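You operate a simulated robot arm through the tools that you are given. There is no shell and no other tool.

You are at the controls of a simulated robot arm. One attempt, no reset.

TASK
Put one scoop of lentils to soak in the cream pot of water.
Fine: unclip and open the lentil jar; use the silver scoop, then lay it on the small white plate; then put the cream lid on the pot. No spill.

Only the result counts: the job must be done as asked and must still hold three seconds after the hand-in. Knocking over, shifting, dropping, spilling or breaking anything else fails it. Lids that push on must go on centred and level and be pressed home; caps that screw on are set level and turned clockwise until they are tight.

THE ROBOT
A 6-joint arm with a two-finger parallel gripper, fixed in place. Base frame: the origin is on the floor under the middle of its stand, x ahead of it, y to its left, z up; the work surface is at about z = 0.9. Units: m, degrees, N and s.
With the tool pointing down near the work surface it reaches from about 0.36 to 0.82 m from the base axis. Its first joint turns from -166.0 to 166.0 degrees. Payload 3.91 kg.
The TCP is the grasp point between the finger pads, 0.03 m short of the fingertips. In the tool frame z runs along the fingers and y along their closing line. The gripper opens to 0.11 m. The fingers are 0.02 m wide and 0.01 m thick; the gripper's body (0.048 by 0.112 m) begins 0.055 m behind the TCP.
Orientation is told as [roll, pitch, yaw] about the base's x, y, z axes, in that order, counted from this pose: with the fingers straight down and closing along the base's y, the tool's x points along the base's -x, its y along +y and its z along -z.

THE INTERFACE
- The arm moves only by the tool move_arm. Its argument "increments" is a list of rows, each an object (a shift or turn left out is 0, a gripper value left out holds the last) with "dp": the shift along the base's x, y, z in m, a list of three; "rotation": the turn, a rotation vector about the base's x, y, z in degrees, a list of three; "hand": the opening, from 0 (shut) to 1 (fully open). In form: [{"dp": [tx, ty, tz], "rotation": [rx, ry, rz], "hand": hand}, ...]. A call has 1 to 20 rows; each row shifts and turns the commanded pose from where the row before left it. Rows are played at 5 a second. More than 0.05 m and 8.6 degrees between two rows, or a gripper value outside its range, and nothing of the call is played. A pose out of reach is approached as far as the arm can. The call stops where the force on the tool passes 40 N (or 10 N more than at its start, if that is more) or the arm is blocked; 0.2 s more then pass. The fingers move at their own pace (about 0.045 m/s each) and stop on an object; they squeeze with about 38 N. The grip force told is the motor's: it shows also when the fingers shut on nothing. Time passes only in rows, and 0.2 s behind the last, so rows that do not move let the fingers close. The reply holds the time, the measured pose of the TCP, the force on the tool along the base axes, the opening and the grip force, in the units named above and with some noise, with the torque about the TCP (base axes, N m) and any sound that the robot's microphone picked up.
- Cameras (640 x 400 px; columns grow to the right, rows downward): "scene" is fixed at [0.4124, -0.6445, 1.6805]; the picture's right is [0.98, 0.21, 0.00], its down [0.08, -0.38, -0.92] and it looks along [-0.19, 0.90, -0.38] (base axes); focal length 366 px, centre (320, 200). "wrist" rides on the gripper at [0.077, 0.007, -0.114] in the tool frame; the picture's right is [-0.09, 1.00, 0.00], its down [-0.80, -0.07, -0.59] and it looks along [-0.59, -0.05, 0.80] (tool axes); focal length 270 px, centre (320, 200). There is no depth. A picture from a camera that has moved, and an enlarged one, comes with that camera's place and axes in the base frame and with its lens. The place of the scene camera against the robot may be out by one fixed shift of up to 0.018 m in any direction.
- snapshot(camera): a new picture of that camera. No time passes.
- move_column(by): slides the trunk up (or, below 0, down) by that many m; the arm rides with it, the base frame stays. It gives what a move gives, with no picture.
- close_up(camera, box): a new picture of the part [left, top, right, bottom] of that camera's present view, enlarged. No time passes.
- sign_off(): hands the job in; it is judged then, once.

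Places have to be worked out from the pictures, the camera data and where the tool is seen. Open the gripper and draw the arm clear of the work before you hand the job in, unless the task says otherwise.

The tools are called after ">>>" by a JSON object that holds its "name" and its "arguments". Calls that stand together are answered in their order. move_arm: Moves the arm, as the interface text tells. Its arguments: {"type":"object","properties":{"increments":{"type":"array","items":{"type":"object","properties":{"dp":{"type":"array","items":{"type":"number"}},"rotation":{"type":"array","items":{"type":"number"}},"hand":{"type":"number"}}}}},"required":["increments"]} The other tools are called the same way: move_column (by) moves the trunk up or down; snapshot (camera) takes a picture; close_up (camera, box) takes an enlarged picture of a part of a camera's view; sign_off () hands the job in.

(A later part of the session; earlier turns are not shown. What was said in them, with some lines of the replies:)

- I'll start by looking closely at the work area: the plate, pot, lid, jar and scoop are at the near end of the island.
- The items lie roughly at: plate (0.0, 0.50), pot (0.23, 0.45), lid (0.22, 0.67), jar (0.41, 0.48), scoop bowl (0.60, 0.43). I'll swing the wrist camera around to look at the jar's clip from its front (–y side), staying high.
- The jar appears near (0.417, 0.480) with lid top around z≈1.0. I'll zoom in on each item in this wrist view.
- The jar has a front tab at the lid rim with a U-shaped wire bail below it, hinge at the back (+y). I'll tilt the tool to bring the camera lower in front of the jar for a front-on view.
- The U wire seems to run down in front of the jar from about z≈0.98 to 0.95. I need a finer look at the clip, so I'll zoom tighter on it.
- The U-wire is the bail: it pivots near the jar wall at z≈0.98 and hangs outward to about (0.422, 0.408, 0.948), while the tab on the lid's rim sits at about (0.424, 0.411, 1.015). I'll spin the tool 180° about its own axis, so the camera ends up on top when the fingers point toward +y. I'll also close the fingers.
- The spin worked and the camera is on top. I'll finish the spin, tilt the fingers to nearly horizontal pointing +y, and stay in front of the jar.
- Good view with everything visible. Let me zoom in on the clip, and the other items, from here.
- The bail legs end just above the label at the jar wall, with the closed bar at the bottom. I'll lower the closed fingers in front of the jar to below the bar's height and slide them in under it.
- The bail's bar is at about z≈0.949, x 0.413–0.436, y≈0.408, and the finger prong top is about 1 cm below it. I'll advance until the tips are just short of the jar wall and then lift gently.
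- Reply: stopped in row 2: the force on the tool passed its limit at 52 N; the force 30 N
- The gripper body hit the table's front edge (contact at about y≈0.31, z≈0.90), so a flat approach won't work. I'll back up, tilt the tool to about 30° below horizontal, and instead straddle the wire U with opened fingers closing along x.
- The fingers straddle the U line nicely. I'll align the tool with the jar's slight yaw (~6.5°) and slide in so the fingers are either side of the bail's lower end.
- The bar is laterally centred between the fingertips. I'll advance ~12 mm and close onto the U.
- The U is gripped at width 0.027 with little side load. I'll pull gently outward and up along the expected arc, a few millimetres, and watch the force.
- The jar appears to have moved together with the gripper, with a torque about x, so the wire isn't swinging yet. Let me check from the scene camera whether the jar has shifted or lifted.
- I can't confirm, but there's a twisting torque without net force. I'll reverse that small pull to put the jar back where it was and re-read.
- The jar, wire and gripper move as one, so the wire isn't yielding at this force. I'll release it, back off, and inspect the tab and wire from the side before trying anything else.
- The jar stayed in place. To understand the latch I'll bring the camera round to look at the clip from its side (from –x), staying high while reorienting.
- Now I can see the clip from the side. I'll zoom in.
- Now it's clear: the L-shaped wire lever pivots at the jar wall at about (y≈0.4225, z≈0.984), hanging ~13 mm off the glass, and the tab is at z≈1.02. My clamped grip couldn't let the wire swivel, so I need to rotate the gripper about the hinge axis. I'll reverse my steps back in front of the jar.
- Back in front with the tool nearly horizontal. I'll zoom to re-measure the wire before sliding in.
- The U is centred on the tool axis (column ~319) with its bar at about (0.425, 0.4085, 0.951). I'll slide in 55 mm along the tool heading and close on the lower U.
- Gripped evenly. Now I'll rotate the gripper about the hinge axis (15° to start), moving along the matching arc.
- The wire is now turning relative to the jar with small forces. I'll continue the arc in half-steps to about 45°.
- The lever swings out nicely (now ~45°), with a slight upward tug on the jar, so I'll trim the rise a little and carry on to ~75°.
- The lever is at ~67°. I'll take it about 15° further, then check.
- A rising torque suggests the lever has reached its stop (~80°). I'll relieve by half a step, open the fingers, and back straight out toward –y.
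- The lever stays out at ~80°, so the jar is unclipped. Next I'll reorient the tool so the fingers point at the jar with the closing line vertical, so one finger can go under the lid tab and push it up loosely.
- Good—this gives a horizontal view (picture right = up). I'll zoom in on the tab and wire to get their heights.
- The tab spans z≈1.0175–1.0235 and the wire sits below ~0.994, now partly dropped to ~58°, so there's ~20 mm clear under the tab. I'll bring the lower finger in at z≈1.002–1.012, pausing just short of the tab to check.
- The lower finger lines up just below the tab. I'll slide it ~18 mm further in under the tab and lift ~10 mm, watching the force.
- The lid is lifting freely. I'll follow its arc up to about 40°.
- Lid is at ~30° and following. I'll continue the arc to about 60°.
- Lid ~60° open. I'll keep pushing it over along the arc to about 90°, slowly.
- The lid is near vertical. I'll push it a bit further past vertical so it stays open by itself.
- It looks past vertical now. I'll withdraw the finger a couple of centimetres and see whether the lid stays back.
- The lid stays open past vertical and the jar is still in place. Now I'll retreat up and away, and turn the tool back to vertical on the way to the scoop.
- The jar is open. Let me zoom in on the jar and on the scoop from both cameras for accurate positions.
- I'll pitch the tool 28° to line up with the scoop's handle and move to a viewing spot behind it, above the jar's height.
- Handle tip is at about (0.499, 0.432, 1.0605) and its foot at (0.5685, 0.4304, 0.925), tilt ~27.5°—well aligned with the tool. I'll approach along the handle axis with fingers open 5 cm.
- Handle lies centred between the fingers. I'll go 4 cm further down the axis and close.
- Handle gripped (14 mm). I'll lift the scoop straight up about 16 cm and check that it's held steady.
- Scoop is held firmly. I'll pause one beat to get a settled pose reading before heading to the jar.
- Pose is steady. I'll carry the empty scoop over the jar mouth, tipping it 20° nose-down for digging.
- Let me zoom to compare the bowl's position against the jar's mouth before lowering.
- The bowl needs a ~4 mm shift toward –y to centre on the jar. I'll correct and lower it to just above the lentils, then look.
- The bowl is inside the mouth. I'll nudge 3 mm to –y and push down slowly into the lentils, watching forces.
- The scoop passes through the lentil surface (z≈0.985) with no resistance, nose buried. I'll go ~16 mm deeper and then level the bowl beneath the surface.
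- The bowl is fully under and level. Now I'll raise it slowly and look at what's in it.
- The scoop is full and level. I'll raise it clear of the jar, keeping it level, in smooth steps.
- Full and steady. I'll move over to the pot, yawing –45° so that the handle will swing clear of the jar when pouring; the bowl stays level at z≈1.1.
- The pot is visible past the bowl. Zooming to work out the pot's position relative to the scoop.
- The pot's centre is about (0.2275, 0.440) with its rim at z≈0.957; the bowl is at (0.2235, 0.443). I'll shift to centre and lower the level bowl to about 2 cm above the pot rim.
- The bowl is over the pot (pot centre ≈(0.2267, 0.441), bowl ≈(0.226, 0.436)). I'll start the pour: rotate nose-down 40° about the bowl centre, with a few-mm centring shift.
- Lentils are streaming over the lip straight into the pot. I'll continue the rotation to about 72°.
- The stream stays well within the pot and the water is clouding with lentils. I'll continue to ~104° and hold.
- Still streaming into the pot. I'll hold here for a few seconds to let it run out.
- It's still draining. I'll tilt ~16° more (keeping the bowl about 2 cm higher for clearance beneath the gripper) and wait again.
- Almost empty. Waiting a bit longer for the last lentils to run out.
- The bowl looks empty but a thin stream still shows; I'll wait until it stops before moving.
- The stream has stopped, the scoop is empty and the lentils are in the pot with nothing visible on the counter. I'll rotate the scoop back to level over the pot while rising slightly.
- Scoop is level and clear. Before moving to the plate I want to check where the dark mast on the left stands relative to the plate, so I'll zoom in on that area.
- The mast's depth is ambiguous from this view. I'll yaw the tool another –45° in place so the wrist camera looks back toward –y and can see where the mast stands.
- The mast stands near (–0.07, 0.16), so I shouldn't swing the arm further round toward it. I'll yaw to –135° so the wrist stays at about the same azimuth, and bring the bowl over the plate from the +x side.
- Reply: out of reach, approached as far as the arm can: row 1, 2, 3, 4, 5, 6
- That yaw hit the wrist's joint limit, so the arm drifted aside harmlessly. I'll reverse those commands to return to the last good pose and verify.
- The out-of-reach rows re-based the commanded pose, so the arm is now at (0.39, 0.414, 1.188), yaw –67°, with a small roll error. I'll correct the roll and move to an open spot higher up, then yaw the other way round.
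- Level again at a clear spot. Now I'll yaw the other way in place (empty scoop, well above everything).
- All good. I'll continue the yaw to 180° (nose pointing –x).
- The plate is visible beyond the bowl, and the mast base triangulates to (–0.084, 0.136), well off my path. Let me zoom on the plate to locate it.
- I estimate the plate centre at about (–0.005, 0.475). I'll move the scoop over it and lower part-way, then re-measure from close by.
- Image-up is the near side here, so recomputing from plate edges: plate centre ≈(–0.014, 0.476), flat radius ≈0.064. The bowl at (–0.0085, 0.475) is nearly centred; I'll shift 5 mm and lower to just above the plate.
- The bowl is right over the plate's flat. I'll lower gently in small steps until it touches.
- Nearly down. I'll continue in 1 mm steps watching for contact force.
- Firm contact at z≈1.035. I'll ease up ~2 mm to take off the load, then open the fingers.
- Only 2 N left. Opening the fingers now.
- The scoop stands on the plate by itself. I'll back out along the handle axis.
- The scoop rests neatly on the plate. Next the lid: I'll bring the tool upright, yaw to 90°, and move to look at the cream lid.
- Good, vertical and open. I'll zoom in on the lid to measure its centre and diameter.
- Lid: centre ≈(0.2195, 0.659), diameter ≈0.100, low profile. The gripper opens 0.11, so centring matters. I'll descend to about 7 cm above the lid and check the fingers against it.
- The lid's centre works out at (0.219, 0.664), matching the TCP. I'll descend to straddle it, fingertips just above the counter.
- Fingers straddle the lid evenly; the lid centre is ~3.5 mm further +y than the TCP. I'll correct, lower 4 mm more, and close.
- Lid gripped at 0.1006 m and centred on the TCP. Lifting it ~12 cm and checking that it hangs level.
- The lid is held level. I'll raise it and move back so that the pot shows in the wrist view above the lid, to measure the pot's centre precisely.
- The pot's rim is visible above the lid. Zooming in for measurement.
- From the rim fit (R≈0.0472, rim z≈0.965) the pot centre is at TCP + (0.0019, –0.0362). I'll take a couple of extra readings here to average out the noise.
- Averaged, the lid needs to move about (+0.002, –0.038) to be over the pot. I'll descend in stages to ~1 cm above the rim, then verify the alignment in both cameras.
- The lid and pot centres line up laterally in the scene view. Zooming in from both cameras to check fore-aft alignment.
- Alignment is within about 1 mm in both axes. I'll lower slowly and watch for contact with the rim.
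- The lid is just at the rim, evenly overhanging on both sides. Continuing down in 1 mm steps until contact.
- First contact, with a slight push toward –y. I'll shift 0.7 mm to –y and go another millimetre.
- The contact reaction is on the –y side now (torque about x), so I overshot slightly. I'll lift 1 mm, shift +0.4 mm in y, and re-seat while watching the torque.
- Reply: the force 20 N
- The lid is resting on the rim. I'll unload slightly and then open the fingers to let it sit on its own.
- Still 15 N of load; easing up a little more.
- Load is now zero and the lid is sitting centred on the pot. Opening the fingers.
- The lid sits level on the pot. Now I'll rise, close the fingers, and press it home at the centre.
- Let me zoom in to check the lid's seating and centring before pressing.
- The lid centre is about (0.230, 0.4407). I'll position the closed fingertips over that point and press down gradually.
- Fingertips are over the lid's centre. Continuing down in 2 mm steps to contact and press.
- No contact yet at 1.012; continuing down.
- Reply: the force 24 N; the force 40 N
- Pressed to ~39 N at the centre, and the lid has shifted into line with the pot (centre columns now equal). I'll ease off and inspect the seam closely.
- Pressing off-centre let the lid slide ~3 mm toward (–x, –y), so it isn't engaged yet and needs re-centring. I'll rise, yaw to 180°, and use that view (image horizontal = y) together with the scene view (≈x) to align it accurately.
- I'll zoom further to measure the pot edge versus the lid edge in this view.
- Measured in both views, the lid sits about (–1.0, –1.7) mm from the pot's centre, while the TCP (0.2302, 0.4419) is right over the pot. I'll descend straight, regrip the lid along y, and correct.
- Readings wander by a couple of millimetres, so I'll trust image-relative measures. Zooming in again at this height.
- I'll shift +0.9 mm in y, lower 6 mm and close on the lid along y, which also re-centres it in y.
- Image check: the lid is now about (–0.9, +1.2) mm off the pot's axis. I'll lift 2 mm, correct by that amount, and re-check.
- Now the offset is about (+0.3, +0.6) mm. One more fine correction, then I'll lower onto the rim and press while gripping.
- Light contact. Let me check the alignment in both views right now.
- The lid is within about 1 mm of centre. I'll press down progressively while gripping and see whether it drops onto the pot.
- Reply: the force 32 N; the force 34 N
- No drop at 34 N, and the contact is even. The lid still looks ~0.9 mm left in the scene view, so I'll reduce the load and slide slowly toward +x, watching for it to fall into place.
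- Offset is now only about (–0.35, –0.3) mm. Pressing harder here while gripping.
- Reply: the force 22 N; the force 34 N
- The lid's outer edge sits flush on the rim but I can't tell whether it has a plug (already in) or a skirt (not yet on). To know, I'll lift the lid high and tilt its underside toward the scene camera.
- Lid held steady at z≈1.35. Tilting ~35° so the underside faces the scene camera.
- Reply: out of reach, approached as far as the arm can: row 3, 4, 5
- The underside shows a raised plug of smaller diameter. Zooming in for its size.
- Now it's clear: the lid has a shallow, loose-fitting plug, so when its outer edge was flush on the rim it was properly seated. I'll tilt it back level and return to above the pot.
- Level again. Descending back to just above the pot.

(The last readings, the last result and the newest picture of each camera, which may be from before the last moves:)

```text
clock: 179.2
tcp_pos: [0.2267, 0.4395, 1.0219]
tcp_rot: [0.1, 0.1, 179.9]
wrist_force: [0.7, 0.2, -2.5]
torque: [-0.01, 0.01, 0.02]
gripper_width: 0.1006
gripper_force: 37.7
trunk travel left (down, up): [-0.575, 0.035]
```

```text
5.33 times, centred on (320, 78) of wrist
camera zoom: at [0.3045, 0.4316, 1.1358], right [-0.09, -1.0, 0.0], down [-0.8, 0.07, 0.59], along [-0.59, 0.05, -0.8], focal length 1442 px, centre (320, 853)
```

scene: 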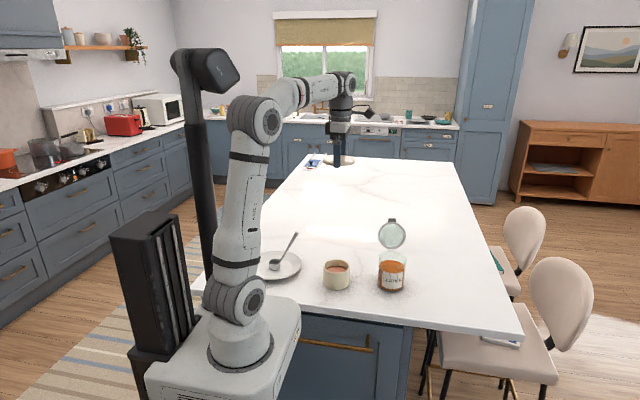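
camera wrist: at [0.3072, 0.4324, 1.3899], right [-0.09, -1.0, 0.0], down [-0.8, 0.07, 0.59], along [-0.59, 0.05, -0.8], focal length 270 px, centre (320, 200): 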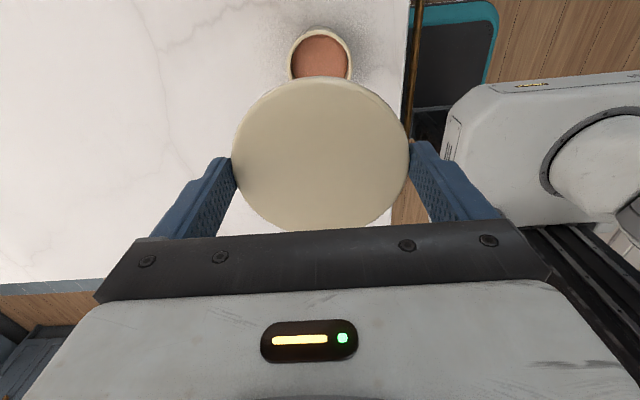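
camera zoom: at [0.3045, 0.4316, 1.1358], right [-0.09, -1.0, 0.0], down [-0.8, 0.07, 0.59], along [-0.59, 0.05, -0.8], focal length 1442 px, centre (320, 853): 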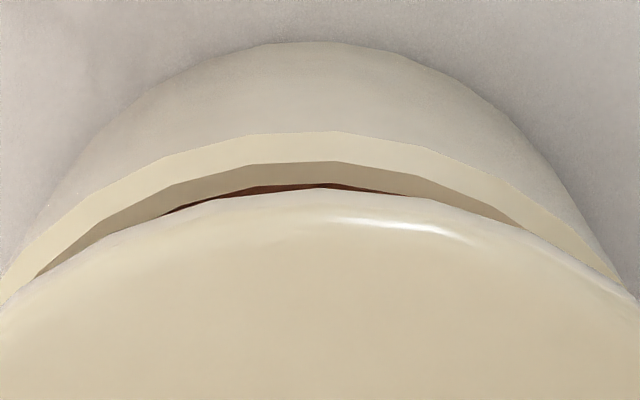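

The lid is about (–3.8, –1.0) mm off here. I'll correct that and re-check before lowering.

>>> {"name": "move_arm", "arguments": {"increments": [{"dp": [0.0019, 0.0005, -0.004], "hand": 0.85}, {"dp": [0.0019, 0.0005, -0.004]}, {"dp": [0, 0, -0.004]}, {}, {}]}}

>>> {"name": "close_up", "arguments": {"camera": "scene", "box": [328, 262, 358, 297]}}

>>> {"name": "close_up", "arguments": {"camera": "wrist", "box": [265, 40, 375, 115]}}

```text
clock: 180.4
tcp_pos: [0.2315, 0.4424, 1.0094]
tcp_rot: [0.0, 0.1, 180.1]
wrist_force: [-0.7, 0.0, -1.3]
torque: [-0.02, -0.01, -0.02]
gripper_width: 0.101
gripper_force: 38.1
trunk travel left (down, up): [-0.575, 0.035]
```

```text
11.43 times, centred on (343, 280) of scene
camera zoom: at [0.4124, -0.6445, 1.6805], right [0.98, 0.21, 0.0], down [0.08, -0.38, -0.92], along [-0.19, 0.9, -0.38], focal length 4182 px, centre (57, -709)
```

zoom: 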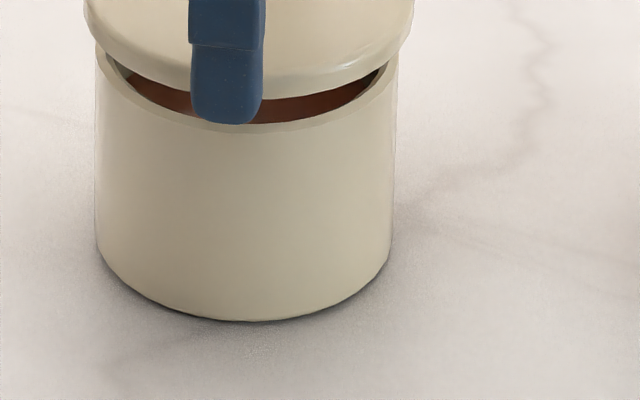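

```text
5.33 times, centred on (320, 78) of wrist
camera zoom: at [0.3088, 0.435, 1.1244], right [-0.09, -1.0, 0.0], down [-0.8, 0.07, 0.59], along [-0.59, 0.05, -0.8], focal length 1442 px, centre (320, 853)
```

zoom: 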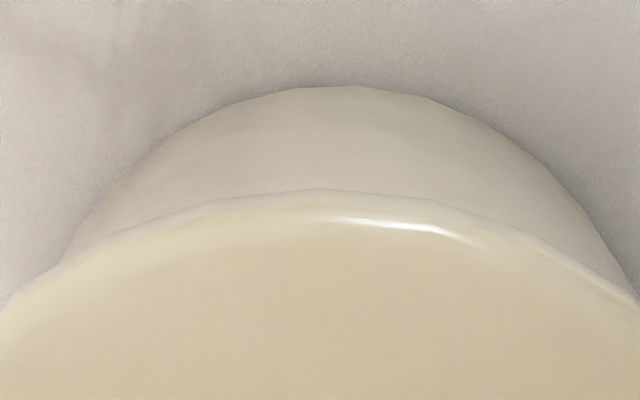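

Lateral (x) is good but it's now ~3 mm toward +y (the reading 0.4424 agrees; pot ≈0.4395). Correcting y.

>>> {"name": "move_arm", "arguments": {"increments": [{"dp": [0, -0.0025, 0], "hand": 0.85}, {}, {}]}}

>>> {"name": "move_arm", "arguments": {"increments": [{}]}}

>>> {"name": "close_up", "arguments": {"camera": "scene", "box": [328, 262, 358, 297]}}

>>> {"name": "close_up", "arguments": {"camera": "wrist", "box": [265, 40, 375, 115]}}

```text
clock: 181.2
tcp_pos: [0.2318, 0.4403, 1.0098]
tcp_rot: [0.1, 0.0, 180.0]
wrist_force: [-0.4, -0.2, -1.4]
torque: [-0.04, 0.02, 0.03]
gripper_width: 0.1008
gripper_force: 38.5
trunk travel left (down, up): [-0.575, 0.035]
```

```text
clock: 181.6
tcp_pos: [0.2315, 0.4411, 1.0099]
tcp_rot: [0.1, 0.0, 180.0]
wrist_force: [0.6, 0.0, -2.3]
torque: [0.0, 0.02, -0.01]
gripper_width: 0.1008
gripper_force: 38.1
trunk travel left (down, up): [-0.575, 0.035]
```

```text
11.43 times, centred on (343, 280) of scene
camera zoom: at [0.4124, -0.6445, 1.6805], right [0.98, 0.21, 0.0], down [0.08, -0.38, -0.92], along [-0.19, 0.9, -0.38], focal length 4182 px, centre (57, -709)
```

zoom: 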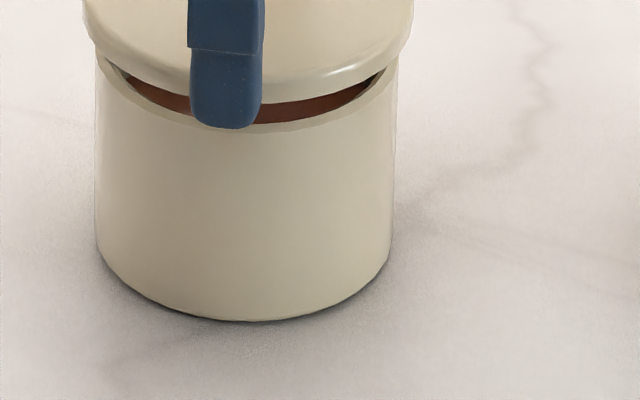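

```text
5.33 times, centred on (320, 78) of wrist
camera zoom: at [0.309, 0.432, 1.1249], right [-0.09, -1.0, 0.0], down [-0.8, 0.07, 0.59], along [-0.59, 0.05, -0.8], focal length 1442 px, centre (320, 853)
```

zoom: 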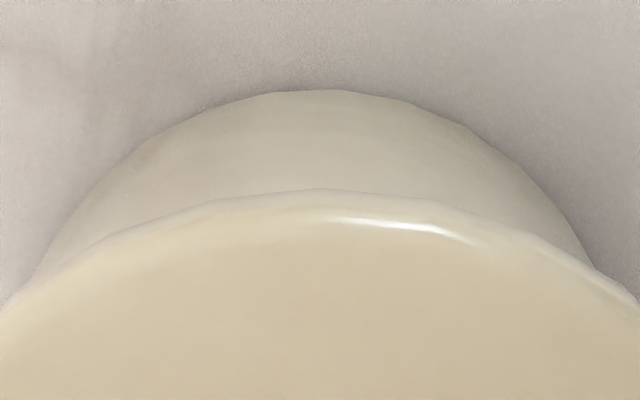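

Now within ~0.5 mm both ways. Lowering straight down to contact.

>>> {"name": "move_arm", "arguments": {"increments": [{"dp": [-0.0002, 0.0002, -0.003], "hand": 0.85}, {"dp": [0, 0, -0.003]}, {"dp": [0, 0, -0.002]}, {}]}}

>>> {"name": "move_arm", "arguments": {"increments": [{"dp": [0, 0, -0.001]}, {}]}}

>>> {"name": "move_arm", "arguments": {"increments": [{"dp": [0, 0, -0.001]}, {}]}}

>>> {"name": "close_up", "arguments": {"camera": "scene", "box": [328, 262, 358, 297]}}

>>> {"name": "close_up", "arguments": {"camera": "wrist", "box": [265, 40, 375, 115]}}

```text
clock: 182.6
tcp_pos: [0.2333, 0.4391, 1.0007]
tcp_rot: [0.1, 0.0, 180.1]
wrist_force: [-0.2, -0.4, -1.8]
torque: [0.02, -0.03, -0.02]
gripper_width: 0.1008
gripper_force: 38.1
trunk travel left (down, up): [-0.575, 0.035]
```

```text
clock: 183.2
tcp_pos: [0.2332, 0.4396, 0.9996]
tcp_rot: [0.1, 0.0, 180.0]
wrist_force: [-0.3, 0.7, -1.8]
torque: [0.01, 0.0, -0.01]
gripper_width: 0.1009
gripper_force: 37.9
trunk travel left (down, up): [-0.575, 0.035]
```

```text
clock: 183.8
tcp_pos: [0.2335, 0.4398, 0.9984]
tcp_rot: [0.1, 0.0, 179.9]
wrist_force: [0.3, -0.1, -1.9]
torque: [0.0, -0.02, 0.0]
gripper_width: 0.1008
gripper_force: 37.9
trunk travel left (down, up): [-0.575, 0.035]
```

```text
11.43 times, centred on (343, 280) of scene
camera zoom: at [0.4124, -0.6445, 1.6805], right [0.98, 0.21, 0.0], down [0.08, -0.38, -0.92], along [-0.19, 0.9, -0.38], focal length 4182 px, centre (57, -709)
```

zoom: 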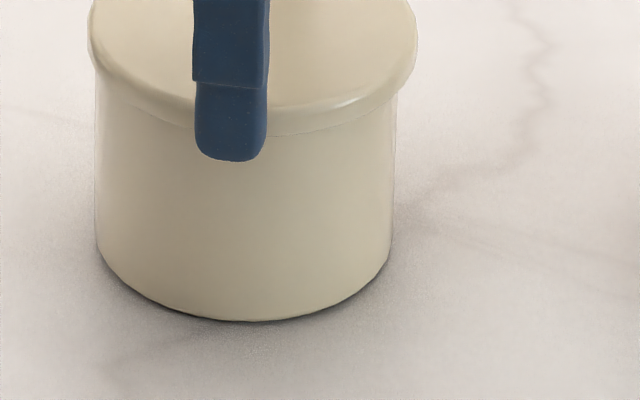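

```text
5.33 times, centred on (320, 78) of wrist
camera zoom: at [0.3107, 0.4316, 1.1139], right [-0.09, -1.0, 0.0], down [-0.8, 0.07, 0.59], along [-0.59, 0.05, -0.8], focal length 1442 px, centre (320, 853)
```

zoom: 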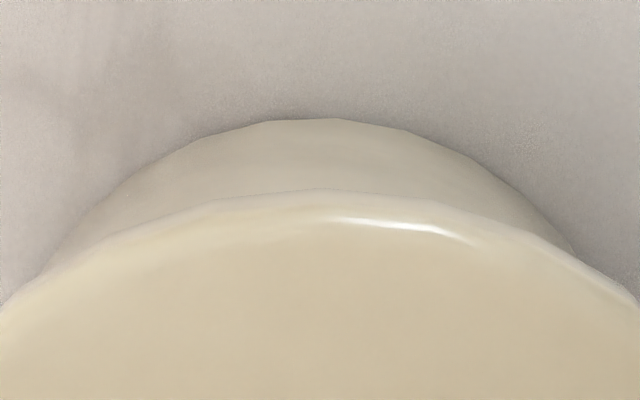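

A drift of about +2 mm in x crept in during the descent. I'll correct before it touches.

>>> {"name": "move_arm", "arguments": {"increments": [{"dp": [-0.002, 0.0007, 0.001], "hand": 0.85}, {}, {}]}}

>>> {"name": "close_up", "arguments": {"camera": "scene", "box": [328, 262, 358, 297]}}

>>> {"name": "close_up", "arguments": {"camera": "wrist", "box": [265, 40, 375, 115]}}

```text
clock: 184.6
tcp_pos: [0.2303, 0.44, 1.0005]
tcp_rot: [0.1, 0.1, 180.1]
wrist_force: [-0.2, 0.5, -1.5]
torque: [-0.03, -0.04, -0.01]
gripper_width: 0.1007
gripper_force: 37.7
trunk travel left (down, up): [-0.575, 0.035]
```

```text
11.43 times, centred on (343, 280) of scene
camera zoom: at [0.4124, -0.6445, 1.6805], right [0.98, 0.21, 0.0], down [0.08, -0.38, -0.92], along [-0.19, 0.9, -0.38], focal length 4182 px, centre (57, -709)
```

zoom: 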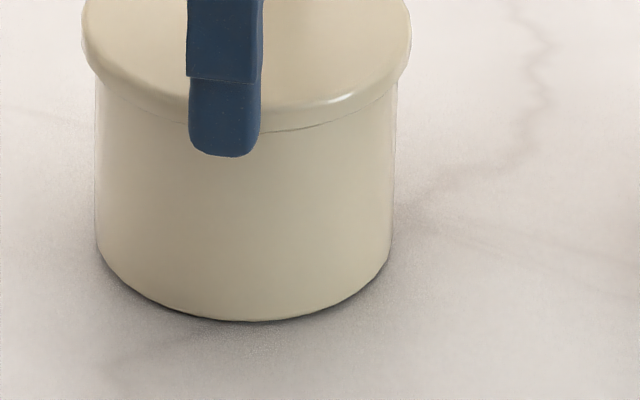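

```text
5.33 times, centred on (320, 78) of wrist
camera zoom: at [0.3088, 0.4318, 1.1151], right [-0.09, -1.0, 0.0], down [-0.8, 0.07, 0.59], along [-0.59, 0.05, -0.8], focal length 1442 px, centre (320, 853)
```

zoom: 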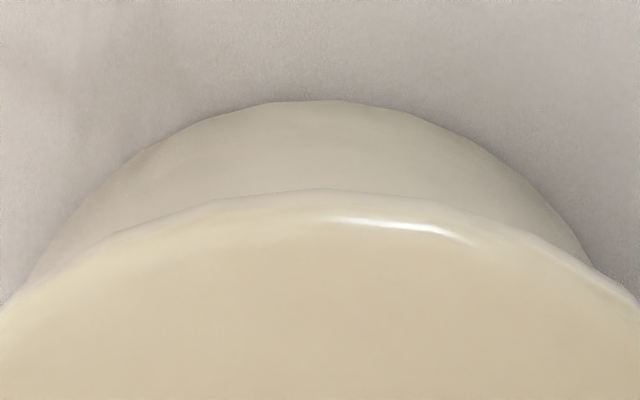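

Now centred to ~0.3 mm. Lowering to contact and pressing home while gripping.

>>> {"name": "move_arm", "arguments": {"increments": [{"dp": [0, 0, -0.001], "hand": 0.85}, {"dp": [0, 0, -0.001]}, {}]}}

>>> {"name": "move_arm", "arguments": {"increments": [{"dp": [0, 0, -0.001]}, {}]}}

>>> {"name": "move_arm", "arguments": {"increments": [{"dp": [0, 0, -0.001]}, {}]}}

>>> {"name": "close_up", "arguments": {"camera": "scene", "box": [328, 262, 358, 297]}}

```text
clock: 185.4
tcp_pos: [0.2307, 0.441, 0.9982]
tcp_rot: [0.1, 0.0, 180.0]
wrist_force: [-0.2, -0.3, -1.8]
torque: [0.0, -0.02, 0.0]
gripper_width: 0.1008
gripper_force: 38.3
trunk travel left (down, up): [-0.575, 0.035]
```

```text
clock: 186.0
tcp_pos: [0.2307, 0.4414, 0.9974]
tcp_rot: [0.0, 0.0, 179.9]
wrist_force: [0.7, 0.8, -1.7]
torque: [-0.02, 0.0, 0.01]
gripper_width: 0.1005
gripper_force: 37.8
trunk travel left (down, up): [-0.575, 0.035]
```

```text
clock: 186.6
tcp_pos: [0.2311, 0.4417, 0.9972]
tcp_rot: [0.0, 0.0, 180.0]
wrist_force: [-2.1, -0.3, 6.2]
torque: [0.28, 0.08, 0.06]
gripper_width: 0.1008
gripper_force: 37.8
trunk travel left (down, up): [-0.575, 0.035]
```

```text
11.43 times, centred on (343, 280) of scene
camera zoom: at [0.4124, -0.6445, 1.6805], right [0.98, 0.21, 0.0], down [0.08, -0.38, -0.92], along [-0.19, 0.9, -0.38], focal length 4182 px, centre (57, -709)
```

zoom: 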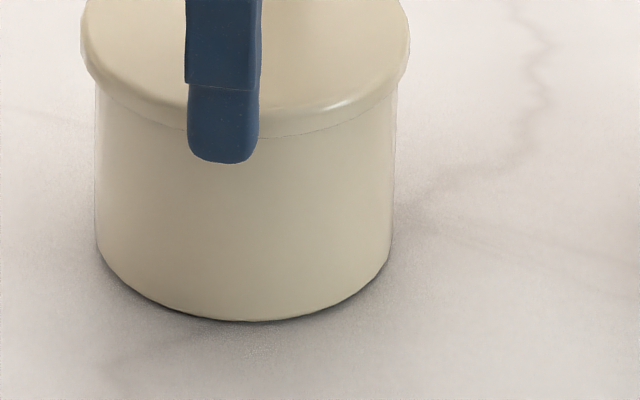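

Contact at 6 N and centred. Pressing a little more.

>>> {"name": "move_arm", "arguments": {"increments": [{"dp": [0, 0, -0.001], "hand": 0.85}, {}]}}

>>> {"name": "move_arm", "arguments": {"increments": [{"dp": [0, 0, -0.001]}, {}]}}

>>> {"name": "close_up", "arguments": {"camera": "scene", "box": [328, 262, 358, 297]}}

>>> {"name": "close_up", "arguments": {"camera": "wrist", "box": [265, 40, 375, 115]}}

```text
clock: 187.2
tcp_pos: [0.2314, 0.4407, 0.9963]
tcp_rot: [0.0, 0.2, 180.1]
wrist_force: [-1.2, 2.0, 16.1]
torque: [0.18, 0.26, 0.05]
gripper_width: 0.101
gripper_force: 37.9
trunk travel left (down, up): [-0.575, 0.035]
```

```text
clock: 187.8
tcp_pos: [0.2306, 0.4415, 0.9982]
tcp_rot: [0.0, 0.1, 180.0]
wrist_force: [1.7, 2.1, 28.4]
torque: [-0.14, 0.12, 0.07]
gripper_width: 0.1008
gripper_force: 37.8
trunk travel left (down, up): [-0.575, 0.035]
```

```text
11.43 times, centred on (343, 280) of scene
camera zoom: at [0.4124, -0.6445, 1.6805], right [0.98, 0.21, 0.0], down [0.08, -0.38, -0.92], along [-0.19, 0.9, -0.38], focal length 4182 px, centre (57, -709)
```

zoom: 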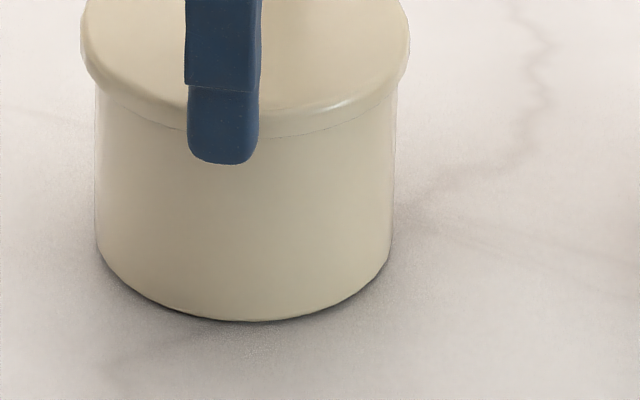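

```text
5.33 times, centred on (320, 78) of wrist
camera zoom: at [0.308, 0.4323, 1.112], right [-0.09, -1.0, 0.0], down [-0.8, 0.07, 0.59], along [-0.59, 0.05, -0.8], focal length 1442 px, centre (320, 853)
```

zoom: 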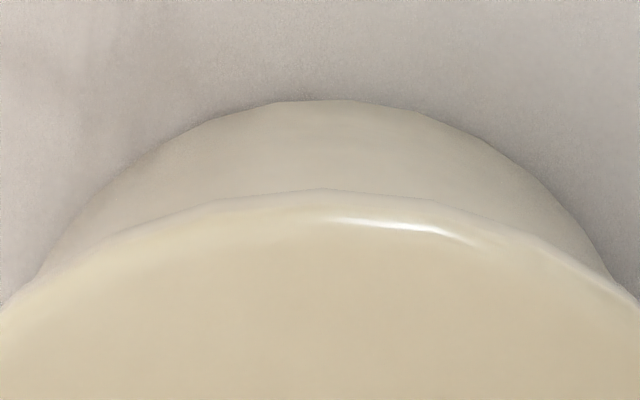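

Pressed with 28 N, flat and centred within ~0.2 mm. Now I'll unload gently and release.

>>> {"name": "move_arm", "arguments": {"increments": [{"dp": [0, 0, 0.001], "hand": 0.85}, {}]}}

>>> {"name": "move_arm", "arguments": {"increments": [{"dp": [0, 0, 0.0008]}, {}]}}

```text
clock: 188.4
tcp_pos: [0.2315, 0.4414, 0.9973]
tcp_rot: [0.0, 0.1, 180.0]
wrist_force: [5.0, 3.8, 24.0]
torque: [0.59, -0.38, 0.06]
gripper_width: 0.1008
gripper_force: 37.5
trunk travel left (down, up): [-0.575, 0.035]
```

```text
clock: 189.0
tcp_pos: [0.2308, 0.4403, 0.9981]
tcp_rot: [0.2, -0.1, 180.0]
wrist_force: [4.3, 3.7, 16.5]
torque: [0.75, -0.32, -0.13]
gripper_width: 0.1006
gripper_force: 38.4
trunk travel left (down, up): [-0.575, 0.035]
```

>>> {"name": "move_arm", "arguments": {"increments": [{"dp": [0, 0, 0.0008], "hand": 0.85}, {}]}}

>>> {"name": "move_arm", "arguments": {"increments": [{"dp": [0, 0, 0.0006]}, {}]}}

```text
clock: 189.6
tcp_pos: [0.2312, 0.441, 0.9971]
tcp_rot: [0.3, -0.1, 180.0]
wrist_force: [-1.0, 0.3, 4.0]
torque: [0.29, -0.03, 0.04]
gripper_width: 0.1006
gripper_force: 38.1
trunk travel left (down, up): [-0.575, 0.035]
```

```text
clock: 190.2
tcp_pos: [0.2302, 0.4403, 0.9976]
tcp_rot: [0.1, 0.0, 180.0]
wrist_force: [0.0, 0.0, -2.3]
torque: [0.03, 0.02, 0.02]
gripper_width: 0.1007
gripper_force: 37.9
trunk travel left (down, up): [-0.575, 0.035]
```

The lid is just off the rim now; lowering half a millimetre so it rests, then opening.

>>> {"name": "move_arm", "arguments": {"increments": [{"dp": [0, 0, -0.0006], "hand": 0.85}, {}]}}

>>> {"name": "close_up", "arguments": {"camera": "scene", "box": [328, 262, 358, 297]}}

>>> {"name": "close_up", "arguments": {"camera": "wrist", "box": [265, 40, 375, 115]}}

```text
clock: 190.8
tcp_pos: [0.231, 0.4396, 0.997]
tcp_rot: [0.1, 0.1, 180.0]
wrist_force: [-0.2, -0.3, -1.1]
torque: [0.02, 0.0, 0.0]
gripper_width: 0.1009
gripper_force: 37.8
trunk travel left (down, up): [-0.575, 0.035]
```

```text
11.43 times, centred on (343, 280) of scene
camera zoom: at [0.4124, -0.6445, 1.6805], right [0.98, 0.21, 0.0], down [0.08, -0.38, -0.92], along [-0.19, 0.9, -0.38], focal length 4182 px, centre (57, -709)
```

zoom: 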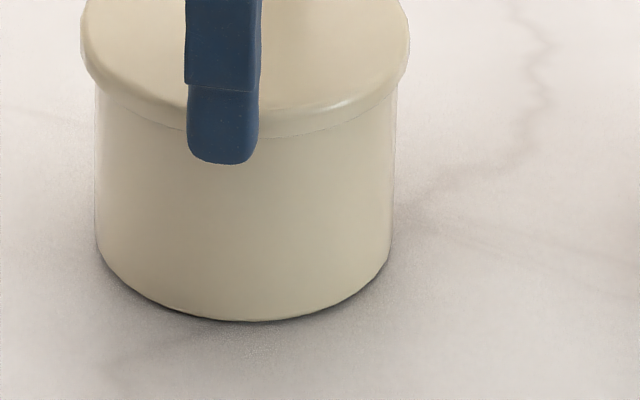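

```text
5.33 times, centred on (320, 78) of wrist
camera zoom: at [0.3081, 0.4327, 1.1118], right [-0.09, -1.0, 0.0], down [-0.8, 0.07, 0.59], along [-0.59, 0.05, -0.8], focal length 1442 px, centre (320, 853)
```

zoom: 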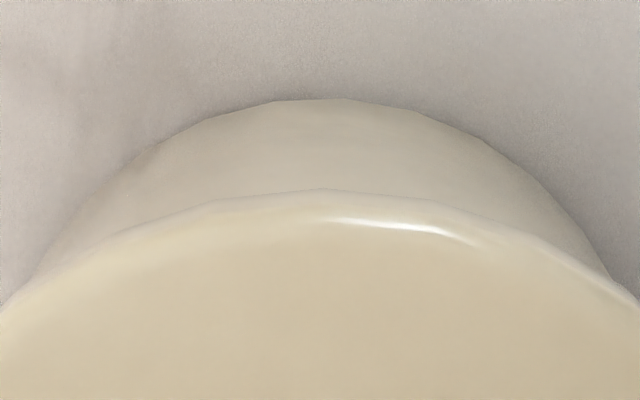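

Aligned and essentially unloaded. Opening the fingers.

>>> {"name": "move_arm", "arguments": {"increments": [{"hand": 0.94}, {"hand": 1.0}, {}, {}]}}

>>> {"name": "close_up", "arguments": {"camera": "scene", "box": [325, 250, 361, 295]}}

>>> {"name": "close_up", "arguments": {"camera": "wrist", "box": [265, 40, 375, 115]}}

```text
clock: 191.8
tcp_pos: [0.2307, 0.4404, 0.998]
tcp_rot: [0.2, 0.1, 180.0]
wrist_force: [-0.1, 0.4, -0.5]
torque: [0.02, -0.03, -0.05]
gripper_width: 0.11
gripper_force: 0.1
trunk travel left (down, up): [-0.575, 0.035]
```

```text
8.89 times, centred on (343, 272) of scene
camera zoom: at [0.4124, -0.6445, 1.6805], right [0.98, 0.21, 0.0], down [0.08, -0.38, -0.92], along [-0.19, 0.9, -0.38], focal length 3252 px, centre (116, -444)
```

zoom: 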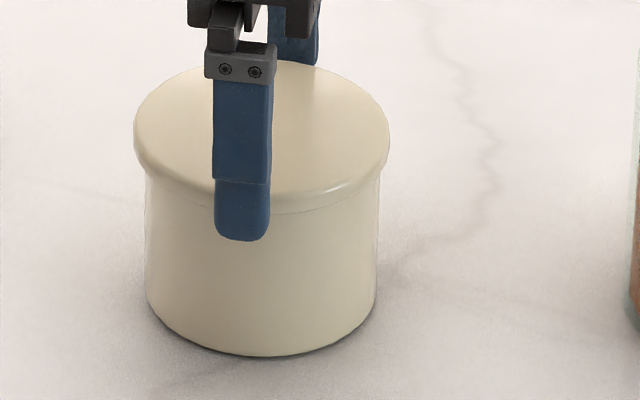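

```text
5.33 times, centred on (320, 78) of wrist
camera zoom: at [0.3081, 0.4327, 1.1119], right [-0.09, -1.0, 0.0], down [-0.8, 0.07, 0.59], along [-0.59, 0.05, -0.8], focal length 1442 px, centre (320, 853)
```

zoom: 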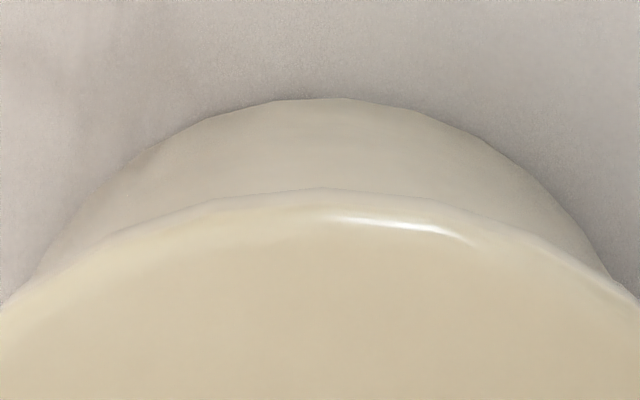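

The lid stayed centred and level on release. Withdrawing straight up and clear.

>>> {"name": "move_arm", "arguments": {"increments": [{"dp": [0, 0, 0.005], "hand": 1.0}, {"dp": [0, 0, 0.01]}, {"dp": [0, 0, 0.02]}, {"dp": [0, 0, 0.03]}, {"dp": [0, 0, 0.04]}, {"dp": [0, 0, 0.04]}, {"dp": [0, 0, 0.04]}, {"dp": [0, 0, 0.04]}, {"dp": [0, 0, 0.03]}, {}]}}

>>> {"name": "snapshot", "arguments": {"camera": "scene"}}

>>> {"name": "snapshot", "arguments": {"camera": "wrist"}}

>>> {"name": "close_up", "arguments": {"camera": "scene", "box": [240, 205, 460, 310]}}

```text
clock: 194.0
tcp_pos: [0.2297, 0.4418, 1.2551]
tcp_rot: [0.1, 0.0, 180.1]
wrist_force: [0.2, -1.1, -1.2]
torque: [0.0, -0.01, -0.01]
gripper_width: 0.1099
gripper_force: 0.0
trunk travel left (down, up): [-0.575, 0.035]
```

```text
taken
```

scene: 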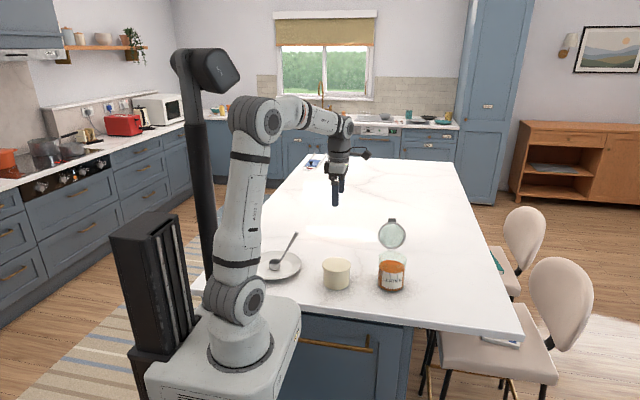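

```text
taken
camera wrist: at [0.3071, 0.4332, 1.3696], right [-0.09, -1.0, 0.0], down [-0.8, 0.07, 0.59], along [-0.59, 0.05, -0.8], focal length 270 px, centre (320, 200)
```

wrist: 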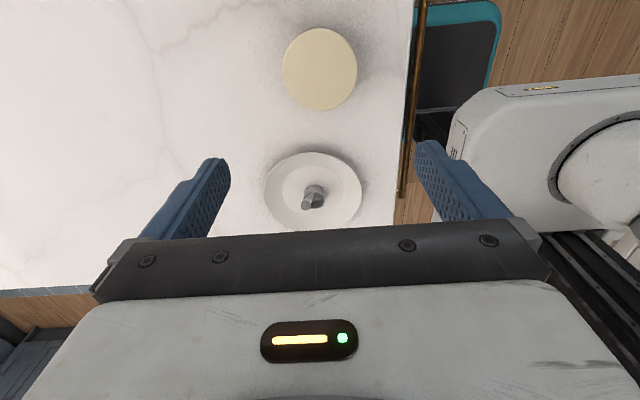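

```text
2.91 times, centred on (350, 258) of scene
camera zoom: at [0.4124, -0.6445, 1.6805], right [0.98, 0.21, 0.0], down [0.08, -0.38, -0.92], along [-0.19, 0.9, -0.38], focal length 1064 px, centre (233, 33)
```

zoom: 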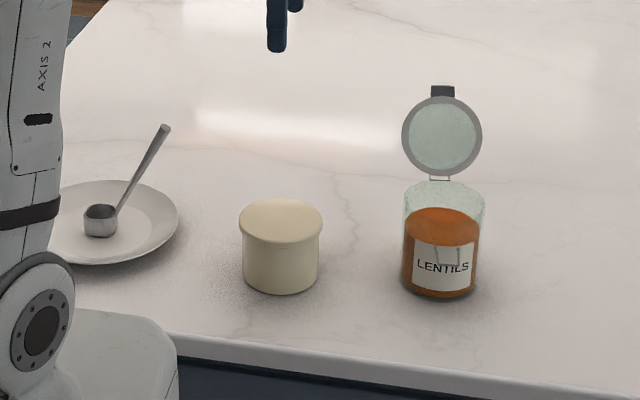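

Everything looks in place. Let me take a close final look at the lid seam, the scoop on the plate, and the jar area for any spills.

>>> {"name": "close_up", "arguments": {"camera": "scene", "box": [323, 252, 353, 292]}}

>>> {"name": "close_up", "arguments": {"camera": "wrist", "box": [260, 10, 400, 240]}}

>>> {"name": "close_up", "arguments": {"camera": "scene", "box": [360, 230, 450, 310]}}

```text
10.00 times, centred on (338, 272) of scene
camera zoom: at [0.4124, -0.6445, 1.6805], right [0.98, 0.21, 0.0], down [0.08, -0.38, -0.92], along [-0.19, 0.9, -0.38], focal length 3659 px, centre (140, -520)
```

zoom: 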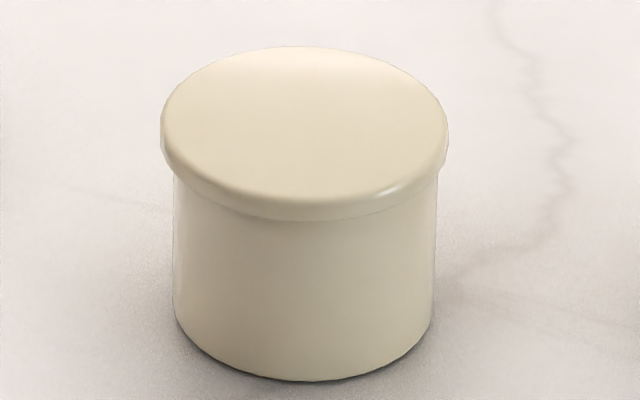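

```text
1.74 times, centred on (330, 125) of wrist
camera zoom: at [0.3071, 0.4332, 1.3696], right [-0.09, -1.0, 0.0], down [-0.8, 0.07, 0.59], along [-0.59, 0.05, -0.8], focal length 470 px, centre (303, 330)
```

zoom: 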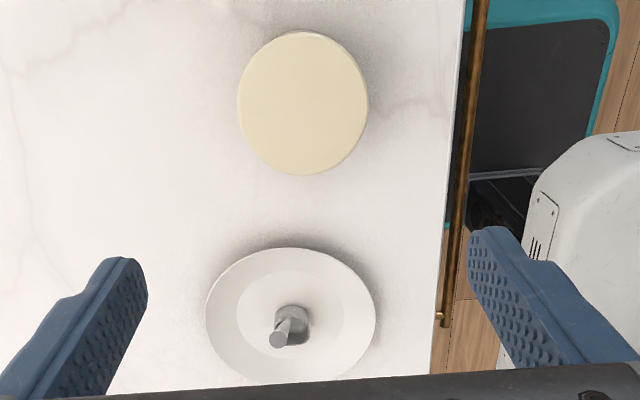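

```text
5.00 times, centred on (405, 270) of scene
camera zoom: at [0.4124, -0.6445, 1.6805], right [0.98, 0.21, 0.0], down [0.08, -0.38, -0.92], along [-0.19, 0.9, -0.38], focal length 1830 px, centre (-105, -150)
```

zoom: 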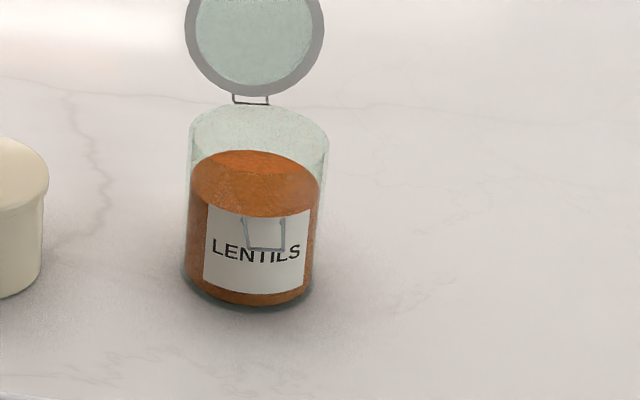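

The lid is flush, level and centred (304 vs 304.5 px), the scoop rests on the plate, the jar is open and nothing is spilled. I'll draw the arm further clear with the gripper open and take one last look.

>>> {"name": "move_arm", "arguments": {"increments": [{"dp": [0.02, -0.025, 0.012], "hand": 1.0}, {"dp": [0.025, -0.025, 0.012]}, {"dp": [0.025, -0.025, 0.01]}, {"dp": [0.025, -0.025, 0.01]}, {}, {}, {}, {}]}}

>>> {"name": "snapshot", "arguments": {"camera": "scene"}}

>>> {"name": "close_up", "arguments": {"camera": "scene", "box": [240, 205, 460, 310]}}

```text
clock: 195.8
tcp_pos: [0.3232, 0.3419, 1.2978]
tcp_rot: [0.1, 0.0, 180.0]
wrist_force: [0.4, 0.0, 0.2]
torque: [-0.02, 0.01, 0.01]
gripper_width: 0.11
gripper_force: 0.0
trunk travel left (down, up): [-0.575, 0.035]
```

```text
taken
```

scene: 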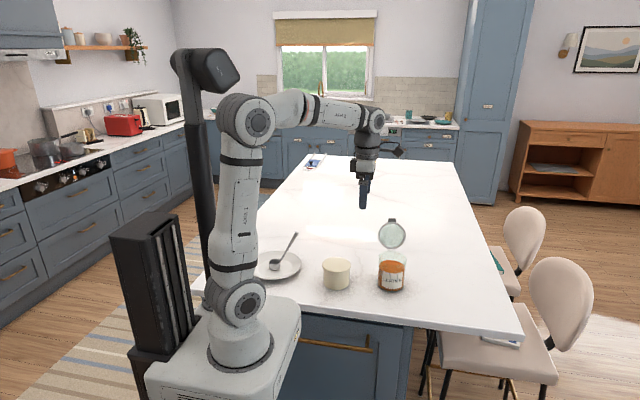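

```text
2.91 times, centred on (350, 258) of scene
camera zoom: at [0.4124, -0.6445, 1.6805], right [0.98, 0.21, 0.0], down [0.08, -0.38, -0.92], along [-0.19, 0.9, -0.38], focal length 1064 px, centre (233, 33)
```

zoom: 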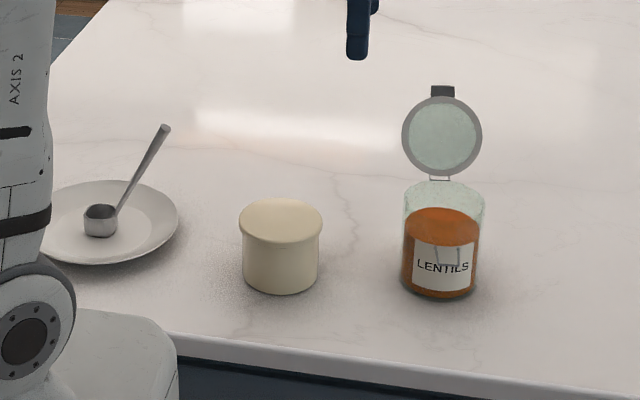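

All items are stable: the lentils are in the lidded pot, the scoop is on the plate, the jar is unclipped and open, and the arm is clear with an open gripper. Handing in.

>>> {"name": "sign_off", "arguments": {}}

```text
The job is handed in.
```

I handed the job in: one full scoop of lentils is soaking in the cream pot, and the lid is on. I don't have the verdict.

- **Jar:** I swung the wire lever out and opened the lid. I left the jar open, since the task didn't ask to close it.
- **Scoop:** I filled it level and poured it all into the pot. I saw no lentils on the counter. It now stands on the small white plate, resting on its bowl as it did at the start.
- **Lid:** It took several tries to centre, because it slides on the rim. Underneath it has a loose plug, so it sits on the rim and doesn't snap in. I pressed it home with about 28 N. While letting go I lifted it by under a millimetre and set it back. It ended flush, level and centred to well under a millimetre in the camera view, but it has not been pressed since.

Early on, the gripper hit the table's front edge once, and I pulled the jar about 5 mm and put it back. Nothing else moved or tipped that I could see. The gripper is open and the arm is clear.
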